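You operate a simulated robot arm through the tools that you are given. There is no shell and no other tool. Be economical: measure what you need, move in short steps, check, and stop when the job is done.

You are at the controls of a simulated two-armed robot. One attempt, no reset.

TASK
Take the onion pot and leave it in the china bowl. Fetch the blue-rimmed bowl and set it in the white blue-rimmed plate. Put the garlic pot on the island end top away on the shelf under the steel bench. Carry the rest tray with both arms and set it on the top of the long counter. Take the dressing bottle on the griddle ledge and put it away on the second seasoning shelf from the top. Shut the greens door. Put the sieve on the top of the long counter away on the shelf under the long counter. The order is free. Set down upright: garlic pot, dressing bottle.

It is judged by the outcome, as a careful person would: the job done as asked, and still so three seconds after it is handed in. It fails if anything else is knocked over, pushed out of place, dropped, spilled or broken.

THE ROBOT
Two 7-joint arms with three-finger grippers on one trunk, on a base that drives. Base frame: it is fixed to the floor where the robot stands at the start and does not move with it; the origin is under the middle of the robot, x ahead of it, y to its left, z up; the surface under the hand at the start is at about z = 900. Units: mm, degrees, N and s.
The left shoulder is at the start at [70, 146, 1288], the right one opposite. With the tool pointing down near the work surface each hand reaches from about 260 to 680 mm from the robot's upright axis, wherever it stands, measured 20 degrees to its own side. Places, roughly: blue-rimmed bowl (16x16x7 cm) [500, 1400, 900]; blue-rimmed plate (24x24x4 cm) [500, 2000, 900]; china bowl (17x17x7 cm) [500, -600, 900]; dressing bottle [-2000, -250, 1000]; garlic pot [-1250, 1250, 1000]; greens door [-2200, -600, 400]; onion pot [500, -250, 1000]; rest tray [-1750, 1250, 1000]; second seasoning shelf (24x49 cm) [-3760, -4020, 1540]; shelf under the long counter [-3500, 200, 200]; shelf under the steel bench [-1700, 3300, 200]; sieve (21x13x5 cm) [-3400, -800, 900]; top of the long counter [-3400, 600, 900]. Payload 2.2 kg a hand.
The tool frame of a hand sits at the grasp point between the pads (the TCP): z along the fingers, y along the line on which they close. The tips reach 28 mm beyond it. The gripper opens to 102 mm. The gripper's body begins 71 mm behind the TCP.
Orientation is that of the tool frame in the base frame, as [roll, pitch, yaw] about the fixed x, y, z axes, in that order (R = Rz(yaw) Ry(pitch) Rx(roll)). With the fingers straight down and closing along the base's y, the tool's x points along the base's -x, its y along +y and its z along -z.

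THE INTERFACE
- The arms move only by the tool nudge_tool. It takes "left_motion", "right_motion" or both (then of equal length, played together; a hand with none holds still); each is a list of rows, each an object (a shift or turn left out is 0, a gripper value left out holds the last) with "fingers": the finger opening in mm, from 0 to 102; "dp": the shift along the tool's x, y, z in mm, a list of three; "delta_rot": the turn, a rotation vector about the tool's x, y, z in degrees, a list of three. In form: [{"fingers": fingers, "dp": [x, y, z], "delta_rot": [wx, wy, wz]}, ...]. A call has 1 to 20 rows; each row is the pose to reach, as a shift and turn from the pose commanded when the call began, along the tool's axes at that moment. Each row takes 0.2 s and may step no farther than 50 mm and 8.6 degrees from the row before; otherwise, or with a gripper value out of range, the whole call is refused. Where a pose cannot be reached the arm comes as near as it can. A force on the tool above 40 N (or 10 N above the force at the start of the call, whichever is more), or a blocked arm, ends the call early, and 0.2 s more pass. The fingers move at their own pace and stop on an object; they squeeze with about 24 N. The grip force told is the motor's: it shows also when the fingers shut on nothing. Time passes only in rows, and 0.2 s behind the last, so rows that repeat a pose let the fingers close. The reply holds the time, the measured pose of the TCP, the force on the tool along the base axes, the opening and the grip force, in the units named above and with some noise, with the torque about the TCP (base axes, N m) and any sound that the robot's microphone picked up.
- Cameras (640 x 400 px; columns grow to the right, rows downward): "scene" is now at [120.5, -45.2, 1504.8]; the picture's right is [-0.53, -0.85, 0.00], its down [-0.57, 0.36, -0.73] and it looks along [0.62, -0.39, -0.68] (base axes); focal length 251 px, centre (320, 200). "left" rides on the left gripper at [72, 38, -86] in its tool frame; the picture's right is [-0.46, 0.89, 0.00], its down [-0.60, -0.32, -0.73] and it looks along [-0.65, -0.34, 0.68] (tool axes); focal length 256 px, centre (320, 200). "right" rides on the right gripper at [69, 44, -86] in its tool frame; the picture's right is [-0.53, 0.85, 0.00], its down [-0.58, -0.36, -0.73] and it looks along [-0.62, -0.39, 0.68] (tool axes); focal length 256 px, centre (320, 200). There is no depth. A picture from a camera that has moved, and an enlarged one, comes with that camera's place and axes in the base frame and with its lens.
- snapshot(camera): a new picture of that camera. The clock stands still meanwhile.
- move_column(by): slides the trunk up (or, below 0, down) by that many mm; the arms and the scene camera ride with it, the base frame stays. It gives what a move gives, with no picture.
- base_move(legs): drives the robot by 1 to 6 legs, each [ahead, left, turn to the left] in mm, mm and degrees, along the robot's own axes; the way and the turn of a leg run together, so that a leg with both is an arc; at most 1500 mm and 180 degrees a leg. The arms and the cameras ride along, it lands a little off, and it stops where it bumps. It gives what a move gives.
- turn_head(pan, tilt): turns the head with the scene camera to pan (to the left, within 86 degrees either way) and tilt (down, from -29 to 69), counted from straight ahead of the robot. It gives what a move gives.
- inspect(camera, box): a new picture of the part [left, top, right, bottom] of that camera's present view, enlarged. The clock stands still meanwhile.
- hand_in(): hands the job in; it is judged then, once.

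Go step by step. Nothing tells you exact positions but the pictures and the camera data: compare them with the known pose of the tool, close in by small moves and look again before you grip or let go. The budget is 186 turns and 158 pictures, counting those below and the enlarged ones. Unless the task says otherwise, let go and move clear before handing in.

The tools are called as name(argument=value, ...) on one line, values as JSON. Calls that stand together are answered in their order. nudge_tool: Moves the arms, as the interface text tells. Its arguments: {"type":"object","properties":{"left_motion":{"type":"array"},"right_motion":{"type":"array"}},"required":[]} The other tools are called the same way: move_column (by) slides the trunk up or down; base_move (legs) drives the base; turn_head (pan, tilt) turns the head that bears the scene camera; snapshot (camera) takes a picture; inspect (camera, box) takes an enlarged picture of a part of a camera's view; hand_in () hands the job in.

At the start:

```text
time: 0.0
left_tool_pos: [413.5, -13.0, 1287.1]
left_ee_rot: [180.0, 0.0, 180.0]
left_ft_force: [0.8, -0.2, -0.3]
left_moment: [0.0, -0.01, 0.01]
left_width: 102.3
left_grip_force: 0.0
right_tool_pos: [330.4, -372.9, 1162.7]
right_ee_rot: [180.0, 0.1, 180.0]
right_ft_force: [1.0, 1.0, 0.4]
right_moment: [-0.01, -0.01, 0.01]
right_width: 101.9
right_grip_force: 0.1
trunk travel left (down, up): [-825.0, 115.0]
robot x, y, heading: [0.3, -0.4, 0.1]
head pan, tilt: [-32.3, 42.7]
```

scene: 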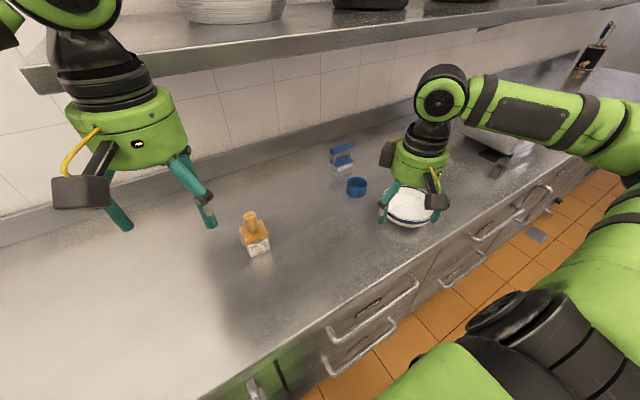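
right: 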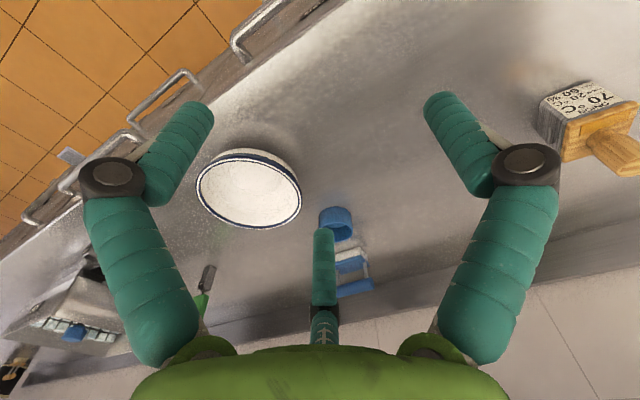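
left: 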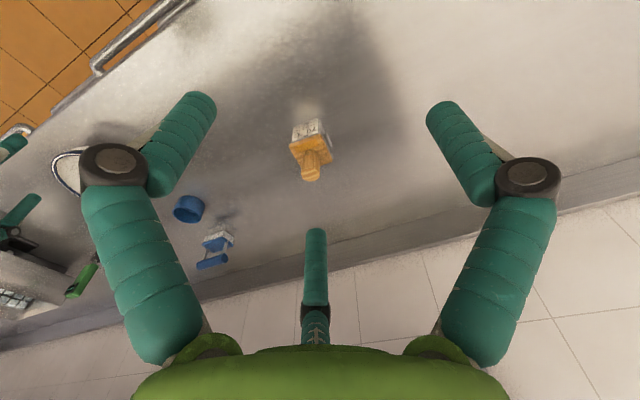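

I see the white bowl near [457,-592], an orange-topped item near [618,-133] and blue items farther out. I look closer to identify the onion pot.

inspect(camera="scene", box=[220, 130, 460, 280])

inspect(camera="right", box=[180, 60, 640, 340])

```text
2.67 times, centred on (340, 205) of scene
camera zoom: at [120.5, -45.2, 1504.8], right [-0.53, -0.85, 0.0], down [-0.57, 0.36, -0.73], along [0.62, -0.39, -0.68], focal length 670 px, centre (267, 187)
```

zoom: 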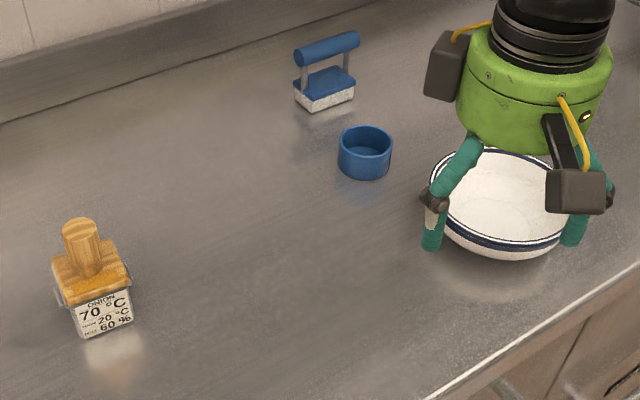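

```text
1.39 times, centred on (410, 200) of right
camera zoom: at [260.9, -330.0, 1249.7], right [0.53, 0.85, 0.0], down [0.58, -0.36, 0.73], along [0.62, -0.39, -0.68], focal length 356 px, centre (195, 200)
```

zoom: 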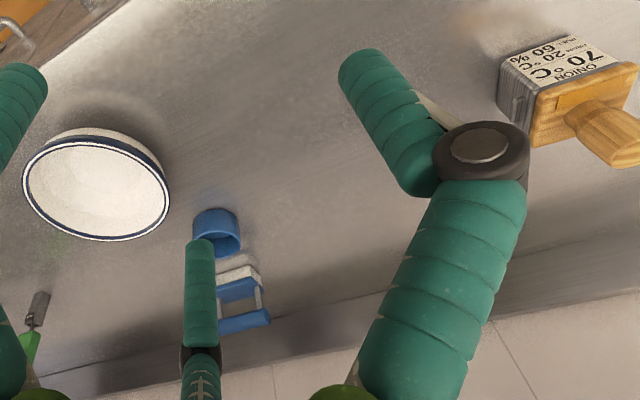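

The onion pot is the labelled block with a wooden knob lid near [600,-128], knob top about z=1030. I shift the base left a little so the right hand works on its own side, and take the right hand above it.

base_move(legs=[[0, 100, 0]])

nudge_tool(right_motion=[{"fingers": 80, "dp": [-45, 20, 0]}, {"dp": [-90, 40, 0]}, {"dp": [-130, 65, 0]}, {"dp": [-165, 90, 0]}, {"dp": [-200, 115, 0]}, {"dp": [-230, 143, 0]}, {"dp": [-230, 143, 0]}])

snapshot(camera="right")

snapshot(camera="scene")

```text
time: 1.1
left_tool_pos: [413.4, 81.3, 1287.8]
left_ee_rot: [179.8, 0.0, 179.9]
left_ft_force: [0.2, -1.2, -0.2]
left_moment: [0.06, -0.01, -0.04]
left_width: 102.0
left_grip_force: 0.1
right_tool_pos: [331.0, -278.2, 1162.8]
right_ee_rot: [179.8, 0.0, -179.9]
right_ft_force: [1.2, 0.1, 0.4]
right_moment: [0.06, 0.03, 0.02]
right_width: 102.0
right_grip_force: 0.0
trunk travel left (down, up): [-825.0, 115.0]
robot x, y, heading: [0.1, 99.0, -0.3]
head pan, tilt: [-32.3, 42.7]
```

```text
time: 2.8
left_tool_pos: [397.5, 79.8, 1292.6]
left_ee_rot: [179.8, 0.7, 179.9]
left_ft_force: [0.1, 0.0, 0.6]
left_moment: [0.02, 0.01, 0.0]
left_width: 101.9
left_grip_force: 0.0
right_tool_pos: [547.1, -137.0, 1168.9]
right_ee_rot: [179.9, 0.6, 179.6]
right_ft_force: [0.6, 0.8, 0.2]
right_moment: [0.0, -0.03, -0.01]
right_width: 79.8
right_grip_force: 0.0
trunk travel left (down, up): [-825.0, 115.0]
robot x, y, heading: [2.5, 96.3, -0.2]
head pan, tilt: [-32.3, 42.7]
```

```text
152 pictures are left
camera right: at [476.9, -94.8, 1254.2], right [0.54, 0.84, 0.01], down [0.57, -0.37, 0.74], along [0.62, -0.39, -0.68], focal length 256 px, centre (320, 200)
```

right: 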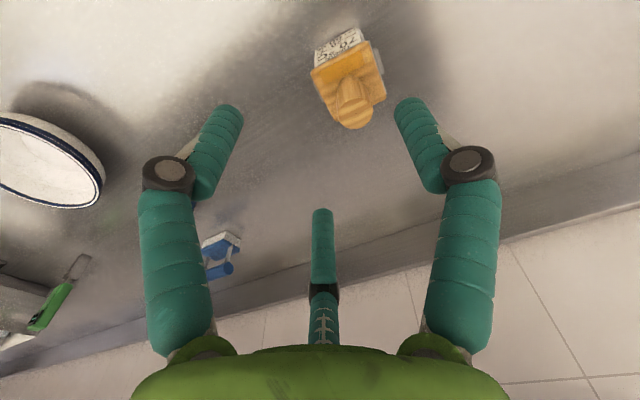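

```text
151 pictures are left
camera scene: at [102.9, 47.7, 1505.9], right [-0.54, -0.84, -0.01], down [-0.56, 0.37, -0.74], along [0.63, -0.39, -0.67], focal length 251 px, centre (320, 200)
```

scene: 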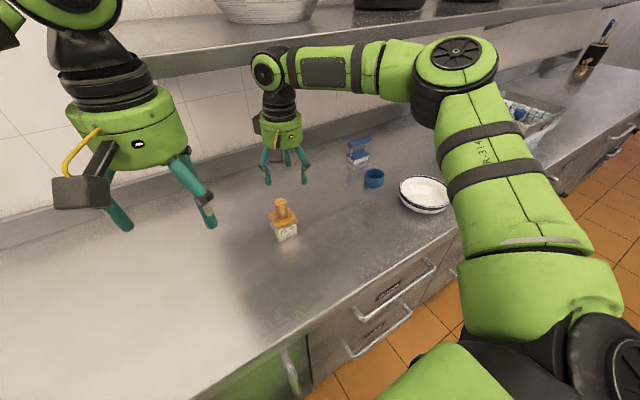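

The knob triangulates to about [603,-133], top z≈1028. I go down to just above it and check.

nudge_tool(right_motion=[{"dp": [-30, 2, 20]}, {"dp": [-56, 4, 60]}, {"dp": [-56, 4, 95]}, {"dp": [-56, 4, 95]}])

snapshot(camera="right")

inspect(camera="scene", box=[220, 120, 380, 260])

```text
time: 3.8
left_tool_pos: [411.7, 88.3, 1288.3]
left_ee_rot: [-179.9, 0.1, 179.9]
left_ft_force: [0.2, 0.0, 0.6]
left_moment: [-0.03, 0.0, -0.01]
left_width: 102.1
left_grip_force: 0.1
right_tool_pos: [563.9, -149.9, 1085.2]
right_ee_rot: [-180.0, 0.1, 180.0]
right_ft_force: [-0.6, 0.5, 0.3]
right_moment: [-0.04, 0.02, -0.02]
right_width: 80.0
right_grip_force: 0.1
right hand out of reach, approached as far as the arm can: row 1, 2, 3, 4
trunk travel left (down, up): [-825.0, 115.0]
robot x, y, heading: [-1.8, 100.0, 0.3]
head pan, tilt: [-32.3, 42.7]
```

```text
150 pictures are left
camera right: at [493.2, -105.6, 1172.0], right [0.53, 0.85, 0.0], down [0.58, -0.36, 0.73], along [0.62, -0.39, -0.68], focal length 256 px, centre (320, 200)
```

right: 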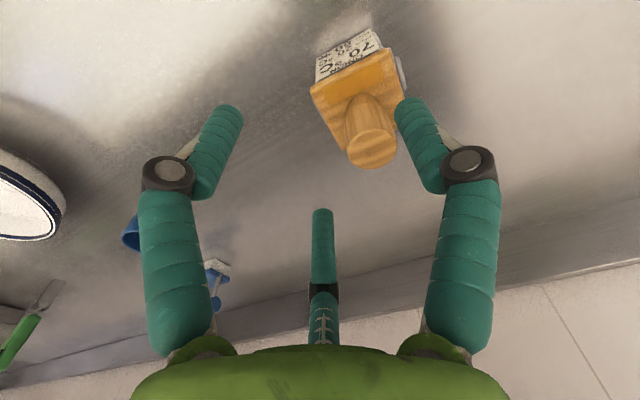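

```text
2.86 times, centred on (300, 190) of scene
camera zoom: at [118.5, 55.7, 1505.0], right [-0.54, -0.84, 0.0], down [-0.57, 0.36, -0.74], along [0.62, -0.39, -0.68], focal length 717 px, centre (377, 229)
```

zoom: 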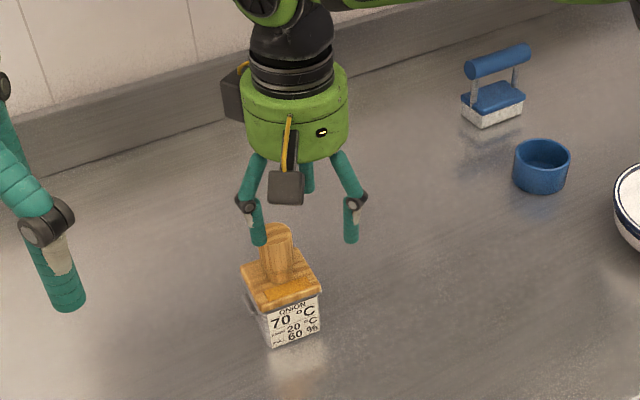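

The hand is at its reach limit; I move the base forward 80 mm and left a touch, keeping the hand above the knob.

nudge_tool(right_motion=[{"dp": [0, 0, -30]}, {"dp": [40, 0, -30]}, {"dp": [40, 0, -30]}])

base_move(legs=[[80, 20, 0]])

snapshot(camera="right")

```text
time: 4.5
left_tool_pos: [414.6, 85.7, 1285.9]
left_ee_rot: [180.0, -0.1, 179.9]
left_ft_force: [0.3, -0.6, -0.7]
left_moment: [0.01, 0.01, 0.0]
left_width: 101.9
left_grip_force: 0.1
right_tool_pos: [527.5, -152.2, 1113.9]
right_ee_rot: [-179.9, -0.2, -180.0]
right_ft_force: [0.6, 0.4, 0.0]
right_moment: [0.04, 0.02, 0.0]
right_width: 80.1
right_grip_force: 0.2
trunk travel left (down, up): [-825.0, 115.0]
robot x, y, heading: [-1.3, 101.1, -0.1]
head pan, tilt: [-32.3, 42.7]
```

```text
time: 5.6
left_tool_pos: [451.0, 93.7, 1286.4]
left_ee_rot: [-179.9, -0.1, 179.5]
left_ft_force: [0.5, -0.3, -0.2]
left_moment: [-0.03, 0.07, 0.02]
left_width: 101.9
left_grip_force: 0.2
right_tool_pos: [562.4, -141.4, 1114.7]
right_ee_rot: [-179.9, -0.1, 179.8]
right_ft_force: [0.3, -1.0, -0.4]
right_moment: [0.01, 0.05, -0.02]
right_width: 80.0
right_grip_force: 0.0
trunk travel left (down, up): [-825.0, 115.0]
robot x, y, heading: [35.8, 110.6, -0.5]
head pan, tilt: [-32.3, 42.7]
stopped in leg 1: the robot was blocked; the commanded pose is now the measured one
```

```text
148 pictures are left
camera right: at [492.6, -98.3, 1201.0], right [0.54, 0.84, 0.0], down [0.58, -0.37, 0.73], along [0.61, -0.39, -0.68], focal length 256 px, centre (320, 200)
```

right: 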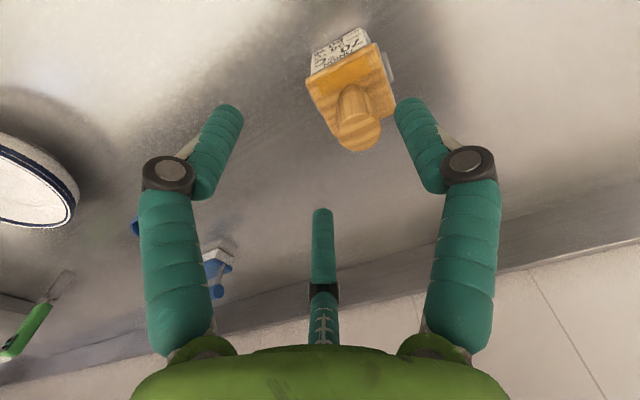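

The base stops against the counter at x≈36, which brings the knob within reach. I move the hand over the knob.

nudge_tool(right_motion=[{"dp": [-20, 4, 0]}, {"dp": [-39, 8, 20]}, {"dp": [-39, 8, 45]}, {"dp": [-39, 8, 45]}])

snapshot(camera="right")

inspect(camera="scene", box=[220, 120, 380, 260])

```text
time: 6.6
left_tool_pos: [444.8, 94.2, 1287.4]
left_ee_rot: [179.9, 0.1, 179.5]
left_ft_force: [-0.1, -0.4, 0.2]
left_moment: [0.01, -0.01, 0.03]
left_width: 102.2
left_grip_force: 0.1
right_tool_pos: [589.6, -137.6, 1073.1]
right_ee_rot: [-179.9, 0.2, 179.5]
right_ft_force: [-0.8, 0.7, 0.7]
right_moment: [0.01, 0.0, 0.01]
right_width: 79.9
right_grip_force: 0.1
right hand out of reach, approached as far as the arm can: row 3, 4
trunk travel left (down, up): [-825.0, 115.0]
robot x, y, heading: [37.0, 107.7, -0.0]
head pan, tilt: [-32.3, 42.7]
```

```text
147 pictures are left
camera right: at [520.4, -94.0, 1159.7], right [0.54, 0.84, 0.0], down [0.57, -0.37, 0.73], along [0.62, -0.39, -0.68], focal length 256 px, centre (320, 200)
```

right: 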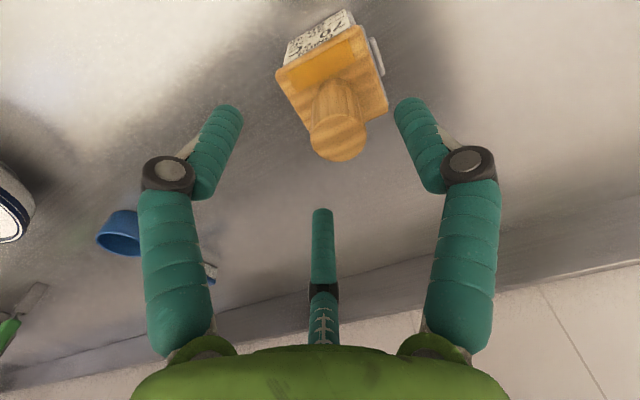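

```text
2.86 times, centred on (300, 190) of scene
camera zoom: at [152.5, 64.6, 1505.0], right [-0.54, -0.84, 0.0], down [-0.57, 0.37, -0.74], along [0.62, -0.4, -0.68], focal length 717 px, centre (377, 229)
```

zoom: 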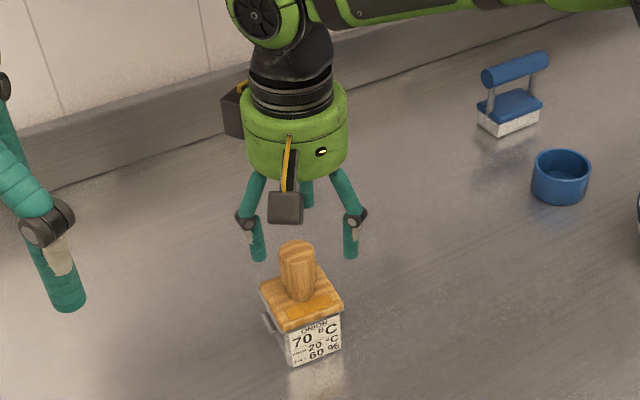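

The arm is short by ~14 mm at this height; lowering the trunk instead of the arm should regain reach.

nudge_tool(right_motion=[{"dp": [0, 0, -30]}, {"dp": [0, 0, -60]}, {"dp": [-14, 4, -60]}, {"dp": [-14, 4, -60]}])

move_column(by=-70)

nudge_tool(right_motion=[{"dp": [0, 0, 0]}, {"dp": [0, 0, 0]}])

snapshot(camera="right")

```text
time: 7.6
left_tool_pos: [447.4, 92.6, 1287.6]
left_ee_rot: [179.9, 0.1, 179.6]
left_ft_force: [0.7, 0.3, -0.4]
left_moment: [0.04, 0.05, 0.02]
left_width: 101.9
left_grip_force: 0.1
right_tool_pos: [603.1, -135.1, 1132.3]
right_ee_rot: [180.0, 0.1, 179.6]
right_ft_force: [0.3, 0.7, 0.2]
right_moment: [0.0, -0.01, 0.02]
right_width: 80.0
right_grip_force: 0.1
trunk travel left (down, up): [-825.0, 115.0]
robot x, y, heading: [33.7, 112.8, -0.4]
head pan, tilt: [-32.3, 42.7]
```

```text
time: 8.6
left_tool_pos: [447.1, 93.8, 1217.2]
left_ee_rot: [179.9, 0.0, 179.6]
left_ft_force: [0.7, 0.1, 0.3]
left_moment: [0.02, -0.01, -0.02]
left_width: 102.0
left_grip_force: 0.0
right_tool_pos: [603.8, -133.2, 1063.5]
right_ee_rot: [179.9, 0.0, 179.6]
right_ft_force: [-0.3, -0.3, -0.2]
right_moment: [0.01, -0.01, -0.01]
right_width: 79.9
right_grip_force: 0.0
trunk travel left (down, up): [-755.0, 185.0]
robot x, y, heading: [33.0, 108.0, -0.4]
head pan, tilt: [-32.3, 42.7]
```

```text
time: 9.2
left_tool_pos: [448.2, 93.7, 1216.4]
left_ee_rot: [-180.0, -0.1, 179.6]
left_ft_force: [0.3, -0.8, 0.0]
left_moment: [-0.02, 0.0, 0.01]
left_width: 102.1
left_grip_force: 0.0
right_tool_pos: [606.0, -132.7, 1062.7]
right_ee_rot: [180.0, 0.1, 179.6]
right_ft_force: [-0.2, -0.3, -0.1]
right_moment: [-0.02, 0.02, 0.0]
right_width: 80.0
right_grip_force: 0.1
trunk travel left (down, up): [-755.0, 185.0]
robot x, y, heading: [32.2, 111.7, -0.5]
head pan, tilt: [-32.3, 42.7]
```

```text
145 pictures are left
camera right: at [535.4, -90.3, 1149.2], right [0.54, 0.84, 0.0], down [0.57, -0.37, 0.73], along [0.62, -0.39, -0.68], focal length 256 px, centre (320, 200)
```

right: 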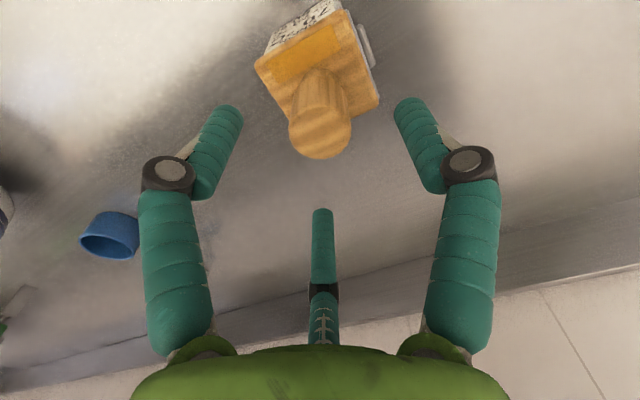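

Centred over the knob. I lower the trunk 56 mm and close.

move_column(by=-56)

nudge_tool(right_motion=[{"fingers": 20, "dp": [0, 0, 0]}, {"fingers": 10, "dp": [0, 0, 0]}, {"fingers": 10, "dp": [0, 0, 0]}])

inspect(camera="scene", box=[220, 120, 380, 260])

```text
time: 10.2
left_tool_pos: [446.9, 94.5, 1161.4]
left_ee_rot: [-180.0, 0.1, 179.5]
left_ft_force: [-0.4, -0.7, 0.1]
left_moment: [-0.04, -0.03, -0.03]
left_width: 102.0
left_grip_force: 0.1
right_tool_pos: [605.3, -134.3, 1007.0]
right_ee_rot: [179.9, 0.2, 179.6]
right_ft_force: [0.1, 0.2, 0.0]
right_moment: [-0.01, 0.0, 0.01]
right_width: 80.2
right_grip_force: 0.1
trunk travel left (down, up): [-699.0, 241.0]
robot x, y, heading: [30.7, 107.9, -0.5]
head pan, tilt: [-32.3, 42.7]
```

```text
time: 11.0
left_tool_pos: [448.2, 93.3, 1162.7]
left_ee_rot: [180.0, -0.1, 179.5]
left_ft_force: [-0.1, 0.5, -0.7]
left_moment: [0.02, 0.03, 0.02]
left_width: 102.1
left_grip_force: 0.1
right_tool_pos: [604.7, -133.3, 1007.4]
right_ee_rot: [179.9, 0.3, 179.6]
right_ft_force: [-0.9, -0.3, 4.3]
right_moment: [-0.01, -0.04, -0.03]
right_width: 32.8
right_grip_force: 23.9
trunk travel left (down, up): [-699.0, 241.0]
robot x, y, heading: [31.3, 110.0, -0.2]
head pan, tilt: [-32.3, 42.7]
```

```text
2.86 times, centred on (300, 190) of scene
camera zoom: at [154.3, 64.7, 1378.9], right [-0.54, -0.84, 0.0], down [-0.57, 0.37, -0.73], along [0.62, -0.4, -0.68], focal length 717 px, centre (377, 229)
```

zoom: 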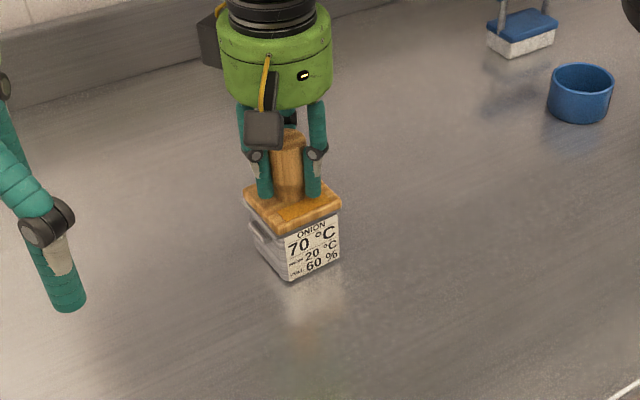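

Gripped at 33 mm width. I lift a little and see whether pot and lid come up together.

nudge_tool(right_motion=[{"dp": [0, 0, -12]}, {"dp": [0, 0, -25]}, {"dp": [0, 0, -25]}])

inspect(camera="scene", box=[220, 120, 380, 260])

```text
time: 11.8
left_tool_pos: [448.6, 94.5, 1161.0]
left_ee_rot: [-179.9, 0.1, 179.5]
left_ft_force: [0.6, 0.4, 1.3]
left_moment: [0.01, 0.02, 0.02]
left_width: 102.2
left_grip_force: 0.0
right_tool_pos: [606.5, -133.4, 1030.8]
right_ee_rot: [179.9, 0.0, 179.7]
right_ft_force: [0.0, 0.9, -3.8]
right_moment: [-0.01, 0.01, 0.03]
right_width: 32.7
right_grip_force: 23.6
trunk travel left (down, up): [-699.0, 241.0]
robot x, y, heading: [34.3, 110.5, -0.4]
head pan, tilt: [-32.3, 42.7]
```

```text
2.86 times, centred on (300, 190) of scene
camera zoom: at [155.9, 64.0, 1378.6], right [-0.54, -0.84, 0.0], down [-0.57, 0.37, -0.73], along [0.62, -0.4, -0.68], focal length 717 px, centre (377, 229)
```

zoom: 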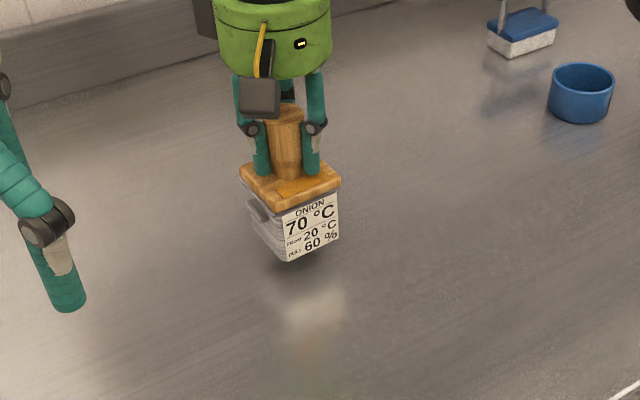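

The whole pot came up. I raise the trunk, draw the hand back to x≈465 and drive right toward the china bowl.

move_column(by=120)

nudge_tool(right_motion=[{"dp": [40, 0, 0]}, {"dp": [80, 0, 0]}, {"dp": [120, 0, 0]}, {"dp": [120, 0, 0]}])

base_move(legs=[[-30, 0, 0], [0, -450, 0]])

turn_head(pan=-25, tilt=50)

snapshot(camera="scene")

snapshot(camera="right")

```text
time: 13.3
left_tool_pos: [445.8, 92.4, 1280.3]
left_ee_rot: [179.9, 0.1, 179.5]
left_ft_force: [-0.6, 1.6, -0.3]
left_moment: [0.0, 0.02, -0.02]
left_width: 101.8
left_grip_force: 0.0
right_tool_pos: [598.3, -137.1, 1134.0]
right_ee_rot: [-179.3, -2.0, -179.9]
right_ft_force: [0.5, 0.5, -3.2]
right_moment: [0.03, -0.06, -0.01]
right_width: 32.7
right_grip_force: 24.2
trunk travel left (down, up): [-819.0, 121.0]
robot x, y, heading: [31.9, 114.5, -0.2]
head pan, tilt: [-32.3, 42.7]
```

```text
time: 14.3
left_tool_pos: [456.4, 91.7, 1278.1]
left_ee_rot: [179.8, -0.5, 179.6]
left_ft_force: [1.0, -0.3, -0.7]
left_moment: [0.04, 0.12, -0.02]
left_width: 101.8
left_grip_force: 0.1
right_tool_pos: [493.8, -134.5, 1148.6]
right_ee_rot: [179.7, -0.3, 179.6]
right_ft_force: [1.6, -0.2, -3.9]
right_moment: [0.0, 0.06, 0.0]
right_width: 32.0
right_grip_force: 24.2
trunk travel left (down, up): [-819.0, 121.0]
robot x, y, heading: [34.6, 110.6, -0.2]
head pan, tilt: [-32.3, 42.7]
```

```text
time: 17.4
left_tool_pos: [415.0, -353.6, 1282.0]
left_ee_rot: [-179.9, 0.1, 179.3]
left_ft_force: [0.1, -0.1, -0.3]
left_moment: [-0.02, -0.01, -0.03]
left_width: 102.0
left_grip_force: 0.1
right_tool_pos: [450.6, -580.7, 1152.4]
right_ee_rot: [-180.0, 0.2, 179.4]
right_ft_force: [-0.5, -0.3, -2.6]
right_moment: [0.01, 0.0, 0.0]
right_width: 32.1
right_grip_force: 24.1
trunk travel left (down, up): [-819.0, 121.0]
robot x, y, heading: [-0.7, -335.4, -0.6]
head pan, tilt: [-32.3, 42.7]
```

```text
time: 18.1
left_tool_pos: [414.5, -354.3, 1281.0]
left_ee_rot: [180.0, 0.1, 179.3]
left_ft_force: [-0.5, 0.0, -0.3]
left_moment: [0.01, 0.01, -0.01]
left_width: 102.0
left_grip_force: 0.0
right_tool_pos: [451.3, -582.7, 1151.3]
right_ee_rot: [179.9, 0.1, 179.6]
right_ft_force: [-0.8, 0.1, -4.1]
right_moment: [-0.02, -0.01, 0.0]
right_width: 32.1
right_grip_force: 23.6
trunk travel left (down, up): [-819.0, 121.0]
robot x, y, heading: [-0.4, -338.7, -0.3]
head pan, tilt: [-25.0, 50.0]
```

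```text
142 pictures are left
camera scene: at [121.4, -372.0, 1488.6], right [-0.43, -0.9, 0.0], down [-0.69, 0.33, -0.64], along [0.58, -0.28, -0.77], focal length 251 px, centre (320, 200)
```

scene: 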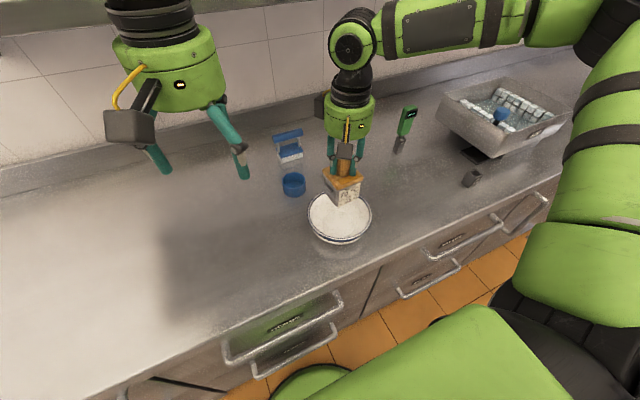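

```text
141 pictures are left
camera right: at [381.4, -538.9, 1237.9], right [0.54, 0.84, 0.0], down [0.57, -0.37, 0.73], along [0.62, -0.4, -0.68], focal length 256 px, centre (320, 200)
```

right: 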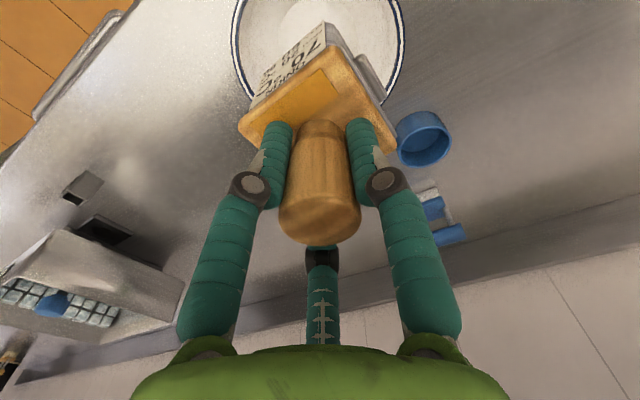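

The bowl is nearly under the pot. I enlarge the view to measure its centre accurately.

inspect(camera="scene", box=[280, 120, 400, 250])

```text
3.08 times, centred on (340, 185) of scene
camera zoom: at [121.4, -372.0, 1488.6], right [-0.43, -0.9, 0.0], down [-0.69, 0.33, -0.64], along [0.58, -0.28, -0.77], focal length 773 px, centre (258, 246)
```

zoom: 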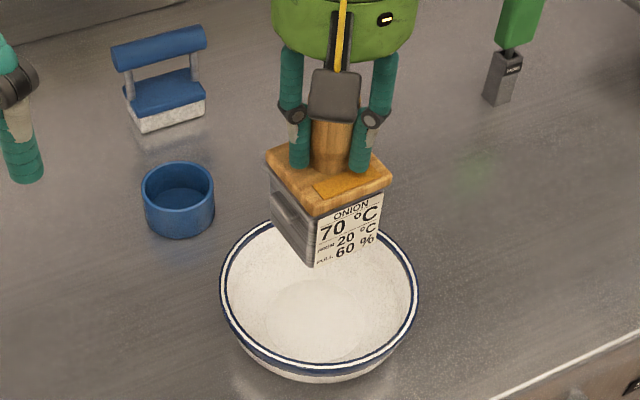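

Bowl centre ≈ [444,-585]. I centre and lower most of the way.

nudge_tool(right_motion=[{"dp": [6, -2, 20]}, {"dp": [6, -2, 50]}, {"dp": [6, -2, 80]}, {"dp": [6, -2, 105]}, {"dp": [6, -2, 105]}])

inspect(camera="scene", box=[280, 120, 400, 250])

```text
time: 19.3
left_tool_pos: [413.7, -355.8, 1282.3]
left_ee_rot: [180.0, -0.1, 179.4]
left_ft_force: [0.3, -0.2, 0.0]
left_moment: [-0.03, -0.02, 0.01]
left_width: 102.1
left_grip_force: 0.1
right_tool_pos: [444.2, -585.1, 1046.9]
right_ee_rot: [179.9, 0.1, 179.4]
right_ft_force: [-0.2, 0.1, -2.8]
right_moment: [0.0, -0.02, -0.01]
right_width: 31.9
right_grip_force: 23.6
trunk travel left (down, up): [-819.0, 121.0]
robot x, y, heading: [0.9, -340.8, -0.7]
head pan, tilt: [-25.0, 50.0]
```

```text
3.08 times, centred on (340, 185) of scene
camera zoom: at [121.1, -372.1, 1488.6], right [-0.43, -0.9, 0.0], down [-0.69, 0.33, -0.64], along [0.58, -0.28, -0.77], focal length 773 px, centre (258, 246)
```

zoom: 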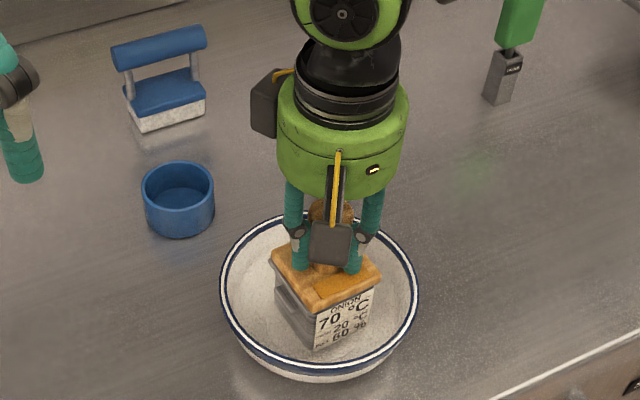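

Well centred; I lower gently to contact.

nudge_tool(right_motion=[{"dp": [-3, 0, 8]}, {"dp": [-3, 0, 14]}, {"dp": [-3, 0, 20]}, {"dp": [-3, 0, 24]}, {"dp": [-3, 0, 28]}, {"dp": [-3, 0, 28]}])

inspect(camera="scene", box=[280, 120, 400, 250])

```text
time: 20.7
left_tool_pos: [413.4, -355.9, 1282.8]
left_ee_rot: [-179.9, -0.1, 179.3]
left_ft_force: [0.0, 1.1, 0.0]
left_moment: [-0.02, 0.0, 0.0]
left_width: 102.0
left_grip_force: 0.1
right_tool_pos: [448.5, -584.6, 1019.1]
right_ee_rot: [180.0, 0.1, 179.5]
right_ft_force: [2.3, -1.4, 0.8]
right_moment: [-0.09, -0.06, 0.04]
right_width: 31.5
right_grip_force: 24.4
trunk travel left (down, up): [-819.0, 121.0]
robot x, y, heading: [-3.5, -337.3, -0.5]
head pan, tilt: [-25.0, 50.0]
```

```text
3.08 times, centred on (340, 185) of scene
camera zoom: at [121.2, -372.3, 1488.6], right [-0.43, -0.9, 0.0], down [-0.69, 0.33, -0.64], along [0.58, -0.28, -0.77], focal length 773 px, centre (258, 246)
```

zoom: 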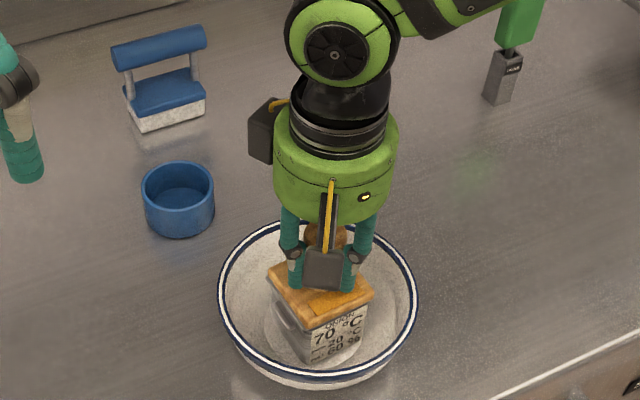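

The pot touches the bowl floor and is centred. I release and rise.

nudge_tool(right_motion=[{"dp": [0, 0, 1]}, {"fingers": 45, "dp": [0, 0, 1]}, {"fingers": 60, "dp": [0, 0, 1]}, {"fingers": 60, "dp": [0, 0, -30]}, {"dp": [0, 0, -70]}, {"dp": [0, 0, -110]}, {"dp": [0, 0, -150]}])

inspect(camera="scene", box=[240, 100, 440, 260])

```text
time: 22.3
left_tool_pos: [411.8, -353.2, 1282.4]
left_ee_rot: [-180.0, 0.1, 179.4]
left_ft_force: [-0.4, -0.1, 0.1]
left_moment: [-0.02, -0.02, -0.01]
left_width: 101.9
left_grip_force: 0.0
right_tool_pos: [446.2, -584.4, 1169.6]
right_ee_rot: [180.0, 0.1, 179.5]
right_ft_force: [-0.6, 0.1, -0.3]
right_moment: [0.02, 0.0, 0.0]
right_width: 59.8
right_grip_force: 0.0
trunk travel left (down, up): [-819.0, 121.0]
robot x, y, heading: [1.0, -336.3, -0.7]
head pan, tilt: [-25.0, 50.0]
```

```text
2.50 times, centred on (340, 180) of scene
camera zoom: at [119.8, -371.4, 1488.7], right [-0.43, -0.9, 0.0], down [-0.69, 0.33, -0.64], along [0.58, -0.28, -0.77], focal length 628 px, centre (270, 250)
```

zoom: 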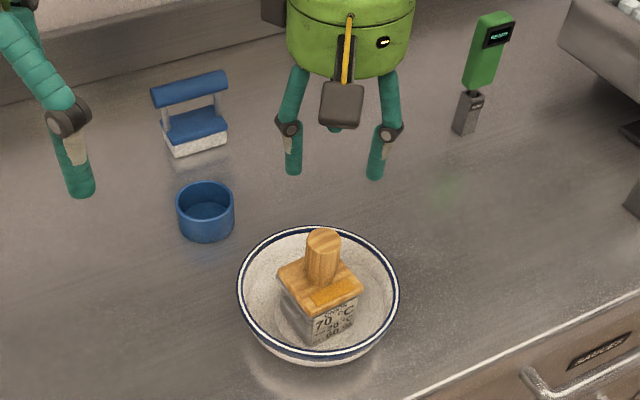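

Onion pot is in the china bowl. Next I look left along the counter for the blue-rimmed bowl and plate.

turn_head(pan=65, tilt=25)

snapshot(camera="scene")

```text
time: 24.0
left_tool_pos: [414.8, -354.9, 1281.5]
left_ee_rot: [179.9, 0.1, 179.3]
left_ft_force: [0.2, -0.5, 0.2]
left_moment: [-0.01, 0.02, -0.01]
left_width: 101.9
left_grip_force: 0.1
right_tool_pos: [447.6, -585.1, 1169.5]
right_ee_rot: [179.9, 0.1, 179.5]
right_ft_force: [0.5, 1.2, 0.7]
right_moment: [-0.01, 0.0, -0.02]
right_width: 60.1
right_grip_force: 0.0
trunk travel left (down, up): [-819.0, 121.0]
robot x, y, heading: [3.3, -338.0, -0.8]
head pan, tilt: [65.0, 25.0]
```

```text
136 pictures are left
camera scene: at [91.3, -255.6, 1526.1], right [0.9, -0.43, 0.0], down [-0.18, -0.38, -0.91], along [0.39, 0.82, -0.42], focal length 251 px, centre (320, 200)
```

scene: 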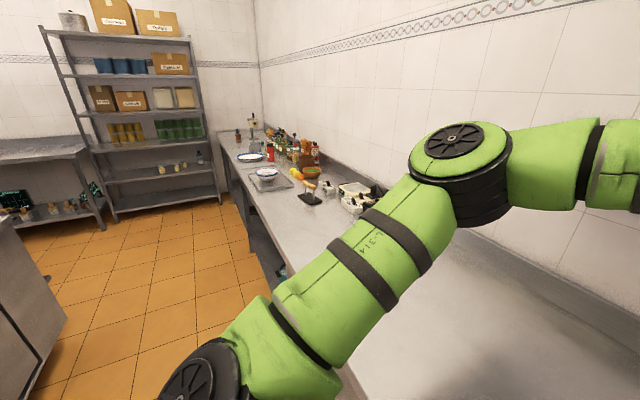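

Floor is clear. I back off 100 mm and drive left along the counter.

base_move(legs=[[-100, 0, 0.7], [0, 1450, 0]])

turn_head(pan=30, tilt=45)

snapshot(camera="scene")

```text
time: 32.0
left_tool_pos: [298.6, 1115.4, 1281.0]
left_ee_rot: [179.9, 0.1, -179.1]
left_ft_force: [0.0, -0.3, -0.5]
left_moment: [-0.02, 0.02, 0.02]
left_width: 102.0
left_grip_force: 0.0
right_tool_pos: [337.8, 887.5, 1168.3]
right_ee_rot: [180.0, 0.1, -179.0]
right_ft_force: [0.2, -0.3, 0.4]
right_moment: [0.03, 0.01, 0.0]
right_width: 59.7
right_grip_force: 0.2
trunk travel left (down, up): [-819.0, 121.0]
robot x, y, heading: [-115.3, 1119.4, 1.0]
head pan, tilt: [65.0, 25.0]
```

```text
time: 33.0
left_tool_pos: [298.0, 1116.3, 1281.2]
left_ee_rot: [-179.9, -0.1, -179.1]
left_ft_force: [-0.3, 0.0, -0.4]
left_moment: [0.03, -0.03, -0.01]
left_width: 102.0
left_grip_force: 0.0
right_tool_pos: [338.0, 887.4, 1168.8]
right_ee_rot: [179.9, 0.1, -178.9]
right_ft_force: [-0.1, -0.2, -0.1]
right_moment: [0.0, -0.02, -0.02]
right_width: 59.9
right_grip_force: 0.2
trunk travel left (down, up): [-819.0, 121.0]
robot x, y, heading: [-113.1, 1125.2, 0.9]
head pan, tilt: [30.0, 45.0]
```

```text
135 pictures are left
camera scene: at [5.3, 1165.2, 1495.6], right [0.52, -0.86, 0.0], down [-0.61, -0.36, -0.71], along [0.61, 0.36, -0.71], focal length 251 px, centre (320, 200)
```

scene: 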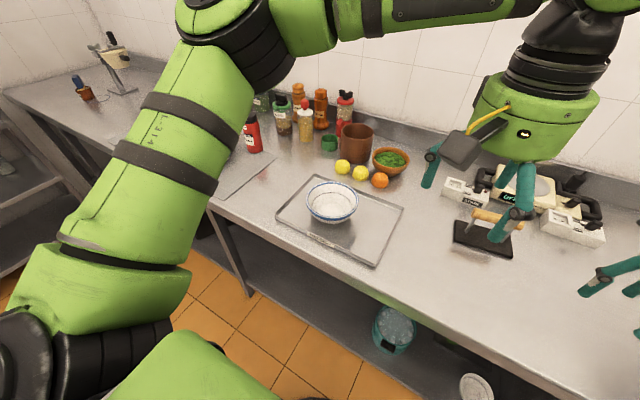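

The bowl is near [475,1401] on a flat tray-like sheet. I move in so the left hand can take its left rim, and raise the right hand clear.

base_move(legs=[[100, 170, -1]])

nudge_tool(left_motion=[{"fingers": 70, "dp": [-25, 30, 0]}, {"dp": [-40, 70, 20]}, {"dp": [-55, 110, 40]}, {"dp": [-65, 150, 60]}, {"dp": [-65, 185, 80]}, {"dp": [-65, 185, 100]}], right_motion=[{"dp": [0, 0, -30]}, {"dp": [20, 0, -60]}, {"dp": [40, -10, -90]}, {"dp": [60, -20, -120]}, {"dp": [60, -20, -120]}, {"dp": [60, -20, -120]}])

turn_head(pan=15, tilt=50)

snapshot(camera="scene")

snapshot(camera="left")

```text
time: 34.6
left_tool_pos: [394.6, 1278.0, 1282.3]
left_ee_rot: [179.7, 0.1, 179.9]
left_ft_force: [-0.1, 0.0, -0.4]
left_moment: [0.02, 0.0, 0.01]
left_width: 102.3
left_grip_force: 0.0
right_tool_pos: [429.5, 1047.8, 1169.0]
right_ee_rot: [179.8, 0.2, 179.8]
right_ft_force: [0.7, -0.8, -0.3]
right_moment: [0.01, -0.04, 0.01]
right_width: 60.2
right_grip_force: 0.1
trunk travel left (down, up): [-819.0, 121.0]
robot x, y, heading: [-13.2, 1298.7, -0.1]
head pan, tilt: [30.0, 45.0]
```

```text
time: 36.0
left_tool_pos: [462.4, 1466.0, 1181.5]
left_ee_rot: [179.9, 0.0, 179.8]
left_ft_force: [1.6, -0.3, -0.3]
left_moment: [-0.02, -0.01, 0.0]
left_width: 70.1
left_grip_force: 0.1
right_tool_pos: [371.9, 1030.3, 1288.7]
right_ee_rot: [179.9, 0.0, -179.9]
right_ft_force: [-0.7, 0.3, 0.0]
right_moment: [-0.01, 0.02, 0.01]
right_width: 59.9
right_grip_force: 0.1
trunk travel left (down, up): [-819.0, 121.0]
robot x, y, heading: [-17.1, 1291.6, 0.0]
head pan, tilt: [30.0, 45.0]
```

```text
time: 36.8
left_tool_pos: [462.1, 1466.2, 1182.3]
left_ee_rot: [180.0, 0.1, 179.8]
left_ft_force: [0.1, 0.6, 0.5]
left_moment: [0.02, 0.02, 0.01]
left_width: 70.1
left_grip_force: 0.1
right_tool_pos: [372.8, 1030.8, 1288.4]
right_ee_rot: [180.0, 0.1, 180.0]
right_ft_force: [-0.3, -0.1, 0.2]
right_moment: [-0.06, 0.0, -0.03]
right_width: 59.9
right_grip_force: 0.1
trunk travel left (down, up): [-819.0, 121.0]
robot x, y, heading: [-15.6, 1295.0, 0.1]
head pan, tilt: [15.0, 50.0]
```

```text
134 pictures are left
camera scene: at [108.1, 1313.9, 1488.7], right [0.26, -0.97, 0.0], down [-0.74, -0.2, -0.64], along [0.62, 0.17, -0.77], focal length 251 px, centre (320, 200)
```

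scene: 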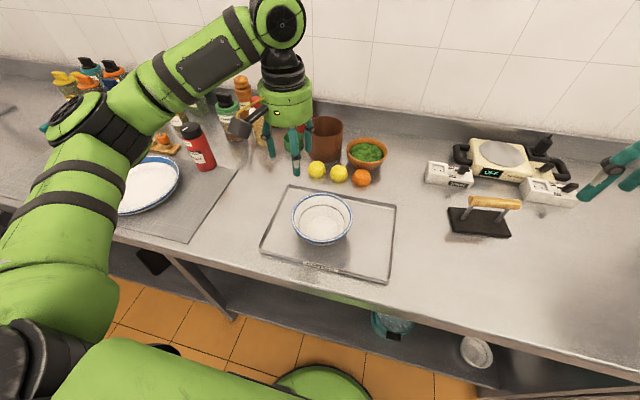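

```text
133 pictures are left
camera left: at [389.1, 1504.2, 1269.3], right [0.47, 0.88, 0.0], down [0.6, -0.32, 0.73], along [0.65, -0.34, -0.68], focal length 256 px, centre (320, 200)
```

left: 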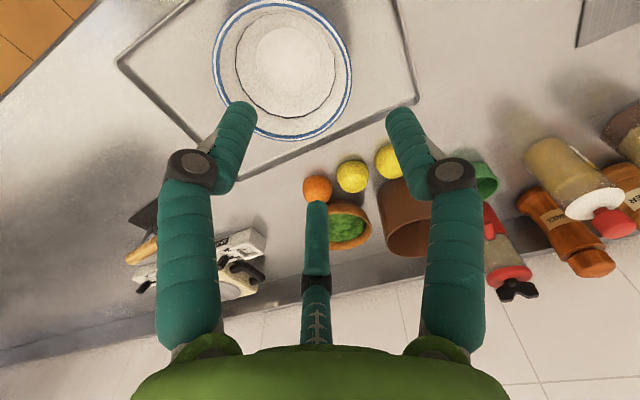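

I enlarge to pin down the bowl's rim.

inspect(camera="scene", box=[250, 150, 410, 290])

inspect(camera="left", box=[180, 0, 440, 160])

```text
2.86 times, centred on (330, 220) of scene
camera zoom: at [108.1, 1313.9, 1488.7], right [0.26, -0.97, 0.0], down [-0.74, -0.2, -0.64], along [0.62, 0.17, -0.77], focal length 717 px, centre (291, 143)
```

zoom: 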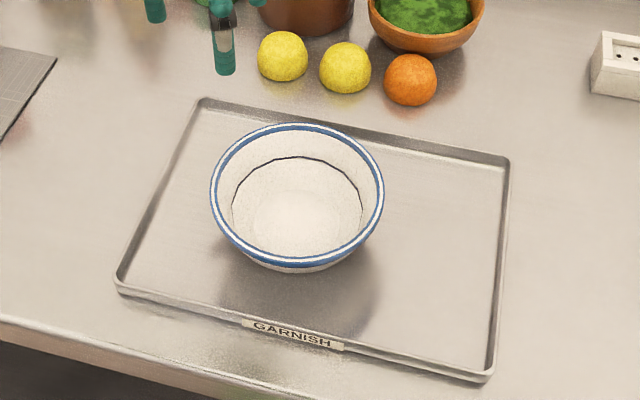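

```text
2.46 times, centred on (310, 80) of left
camera zoom: at [389.1, 1504.2, 1269.3], right [0.47, 0.88, 0.0], down [0.6, -0.32, 0.73], along [0.65, -0.34, -0.68], focal length 630 px, centre (345, 495)
```

zoom: 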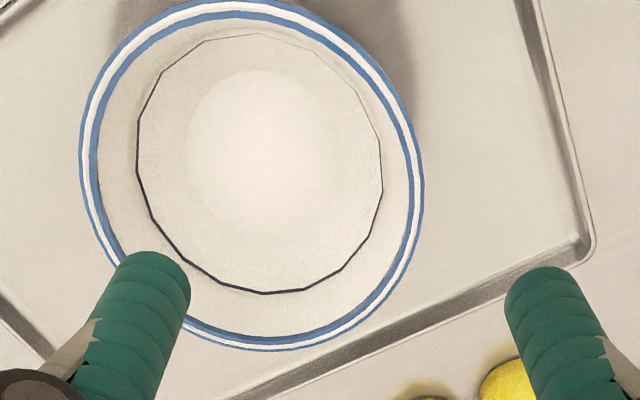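

Bowl centre ≈ [467,1412], rim radius ≈77. I tilt the left hand 20° to match the sloped wall and come above the left rim.

nudge_tool(left_motion=[{"fingers": 60, "dp": [-2, 15, 35], "delta_rot": [6, 0, 0]}, {"dp": [-5, 30, 75], "delta_rot": [13, 0, 0]}, {"dp": [-5, 37, 115], "delta_rot": [20, 0, 0]}, {"dp": [-5, 37, 150], "delta_rot": [20, 0, 0]}, {"dp": [-5, 37, 150], "delta_rot": [20, 0, 0]}])

snapshot(camera="left")

inspect(camera="scene", box=[220, 100, 400, 260])

```text
time: 38.0
left_tool_pos: [466.2, 1503.0, 1031.0]
left_ee_rot: [-160.0, 0.1, 179.7]
left_ft_force: [-0.5, 0.0, 0.0]
left_moment: [0.01, 0.04, 0.02]
left_width: 60.1
left_grip_force: 0.1
right_tool_pos: [372.5, 1030.7, 1290.2]
right_ee_rot: [179.8, 0.1, 179.9]
right_ft_force: [0.1, 0.5, -0.3]
right_moment: [0.02, -0.02, 0.01]
right_width: 60.0
right_grip_force: 0.1
trunk travel left (down, up): [-819.0, 121.0]
robot x, y, heading: [-16.3, 1293.1, -0.1]
head pan, tilt: [15.0, 50.0]
```

```text
130 pictures are left
camera left: at [394.1, 1569.1, 1100.1], right [0.47, 0.83, -0.3], down [0.6, -0.05, 0.8], along [0.65, -0.55, -0.52], focal length 256 px, centre (320, 200)
```

left: 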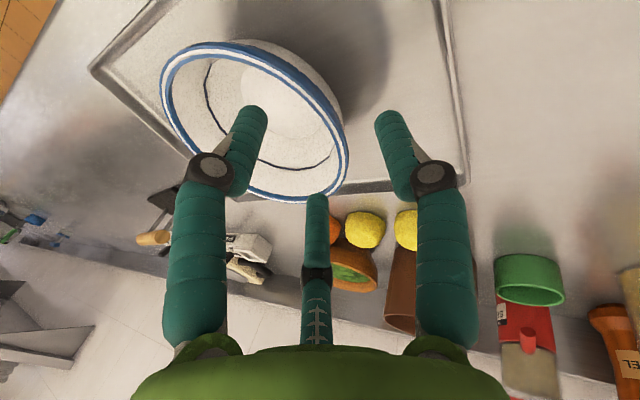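

```text
2.50 times, centred on (310, 180) of scene
camera zoom: at [108.2, 1314.2, 1488.6], right [0.26, -0.97, 0.0], down [-0.74, -0.2, -0.64], along [0.62, 0.17, -0.77], focal length 628 px, centre (345, 250)
```

zoom: 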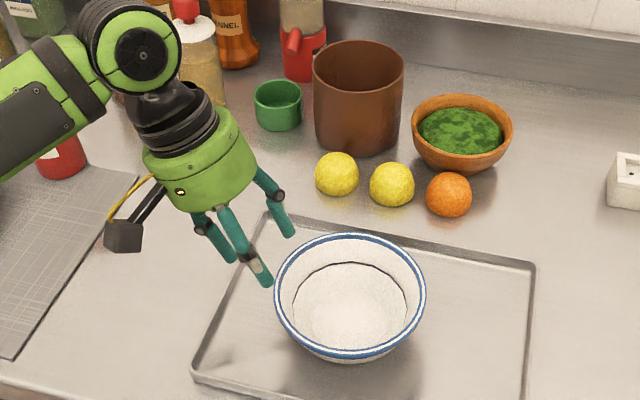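

The gripper shows a third finger-like part; I zoom in to understand its clearance before descending.

inspect(camera="scene", box=[255, 140, 345, 240])

inspect(camera="left", box=[180, 80, 480, 360])

```text
4.00 times, centred on (300, 190) of scene
camera zoom: at [108.2, 1314.2, 1488.6], right [0.26, -0.97, 0.0], down [-0.74, -0.2, -0.64], along [0.62, 0.17, -0.77], focal length 1004 px, centre (400, 240)
```

zoom: 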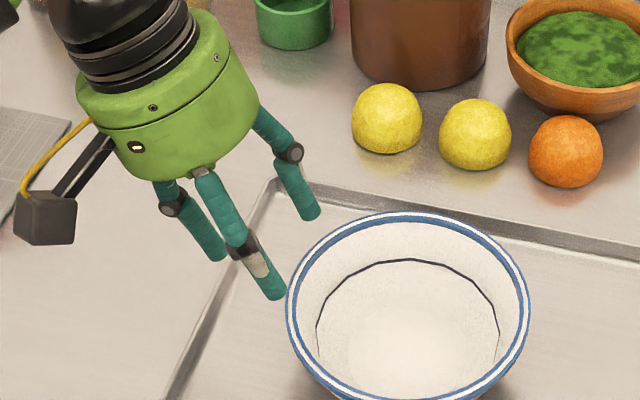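

```text
1.43 times, centred on (330, 220) of left
camera zoom: at [394.1, 1569.1, 1100.1], right [0.47, 0.83, -0.3], down [0.6, -0.05, 0.8], along [0.65, -0.55, -0.52], focal length 366 px, centre (306, 171)
```

zoom: 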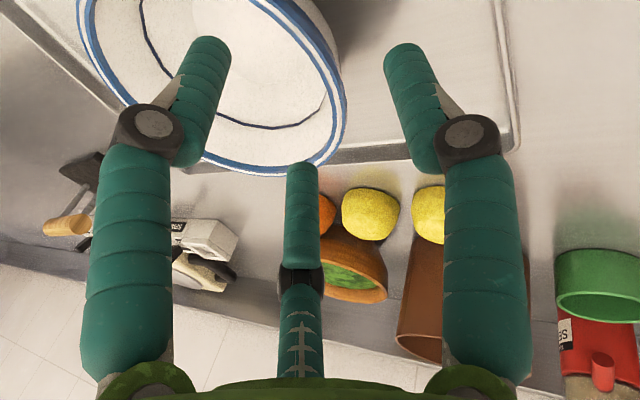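

The hand has one finger on +y and two on −y, so one outside the rim and two inside suits it. I descend over the rim.

nudge_tool(left_motion=[{"fingers": 60, "dp": [0, 2, 25]}, {"dp": [0, 4, 50]}, {"dp": [0, 6, 75]}, {"dp": [0, 6, 75]}])

inspect(camera="scene", box=[255, 140, 375, 260])

snapshot(camera="left")

```text
time: 39.0
left_tool_pos: [467.1, 1481.5, 957.3]
left_ee_rot: [-160.0, 0.0, 179.8]
left_ft_force: [0.4, -0.3, 0.4]
left_moment: [0.05, 0.01, 0.0]
left_width: 60.3
left_grip_force: 0.5
right_tool_pos: [372.1, 1029.8, 1288.9]
right_ee_rot: [180.0, 0.0, 180.0]
right_ft_force: [0.1, -0.3, -0.5]
right_moment: [0.04, -0.04, 0.0]
right_width: 59.8
right_grip_force: 0.1
trunk travel left (down, up): [-819.0, 121.0]
robot x, y, heading: [-17.5, 1296.6, 0.1]
head pan, tilt: [15.0, 50.0]
```

```text
3.33 times, centred on (315, 200) of scene
camera zoom: at [108.5, 1314.0, 1488.5], right [0.26, -0.97, 0.0], down [-0.74, -0.2, -0.64], along [0.62, 0.17, -0.77], focal length 837 px, centre (337, 200)
```

zoom: 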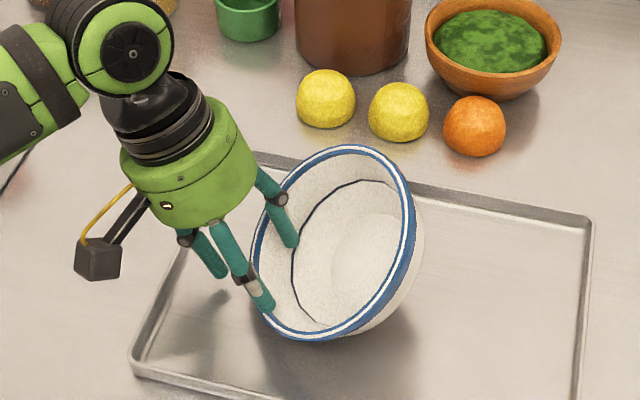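

```text
125 pictures are left
camera left: at [394.3, 1548.4, 1027.2], right [0.47, 0.83, -0.3], down [0.6, -0.05, 0.8], along [0.65, -0.56, -0.52], focal length 256 px, centre (320, 200)
```

left: 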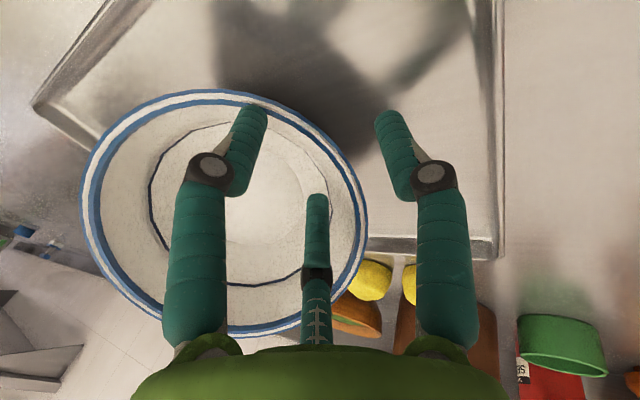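

The fingers pressed on the inner wall and tipped the bowl toward the hand. I back out slowly along the same line so it settles upright.

nudge_tool(left_motion=[{"dp": [0, -2, -6]}, {"dp": [0, -4, -12]}, {"dp": [0, -6, -18]}, {"dp": [0, -8, -24]}, {"dp": [0, -8, -24]}])

inspect(camera="scene", box=[255, 140, 375, 260])

```text
time: 40.2
left_tool_pos: [467.5, 1485.0, 983.6]
left_ee_rot: [-159.9, 0.0, 179.8]
left_ft_force: [-0.1, -0.1, -0.1]
left_moment: [0.01, 0.02, 0.0]
left_width: 60.0
left_grip_force: 0.0
right_tool_pos: [371.7, 1030.4, 1289.5]
right_ee_rot: [179.9, 0.1, -180.0]
right_ft_force: [0.4, -0.7, 0.7]
right_moment: [0.0, 0.02, -0.01]
right_width: 60.2
right_grip_force: 0.0
trunk travel left (down, up): [-819.0, 121.0]
robot x, y, heading: [-14.6, 1295.2, 0.1]
head pan, tilt: [15.0, 50.0]
```

```text
3.33 times, centred on (315, 200) of scene
camera zoom: at [108.2, 1314.2, 1488.6], right [0.26, -0.97, 0.0], down [-0.74, -0.2, -0.64], along [0.62, 0.17, -0.77], focal length 837 px, centre (337, 200)
```

zoom: 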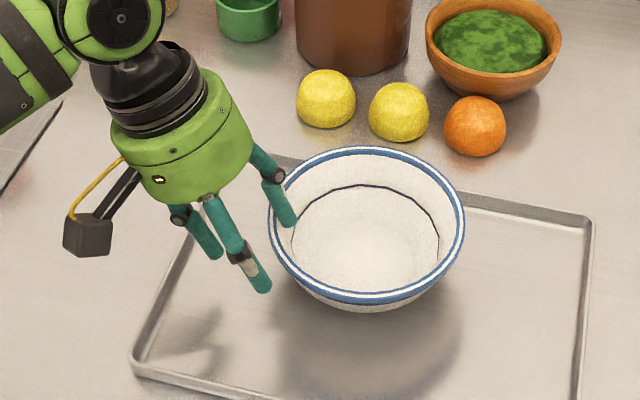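

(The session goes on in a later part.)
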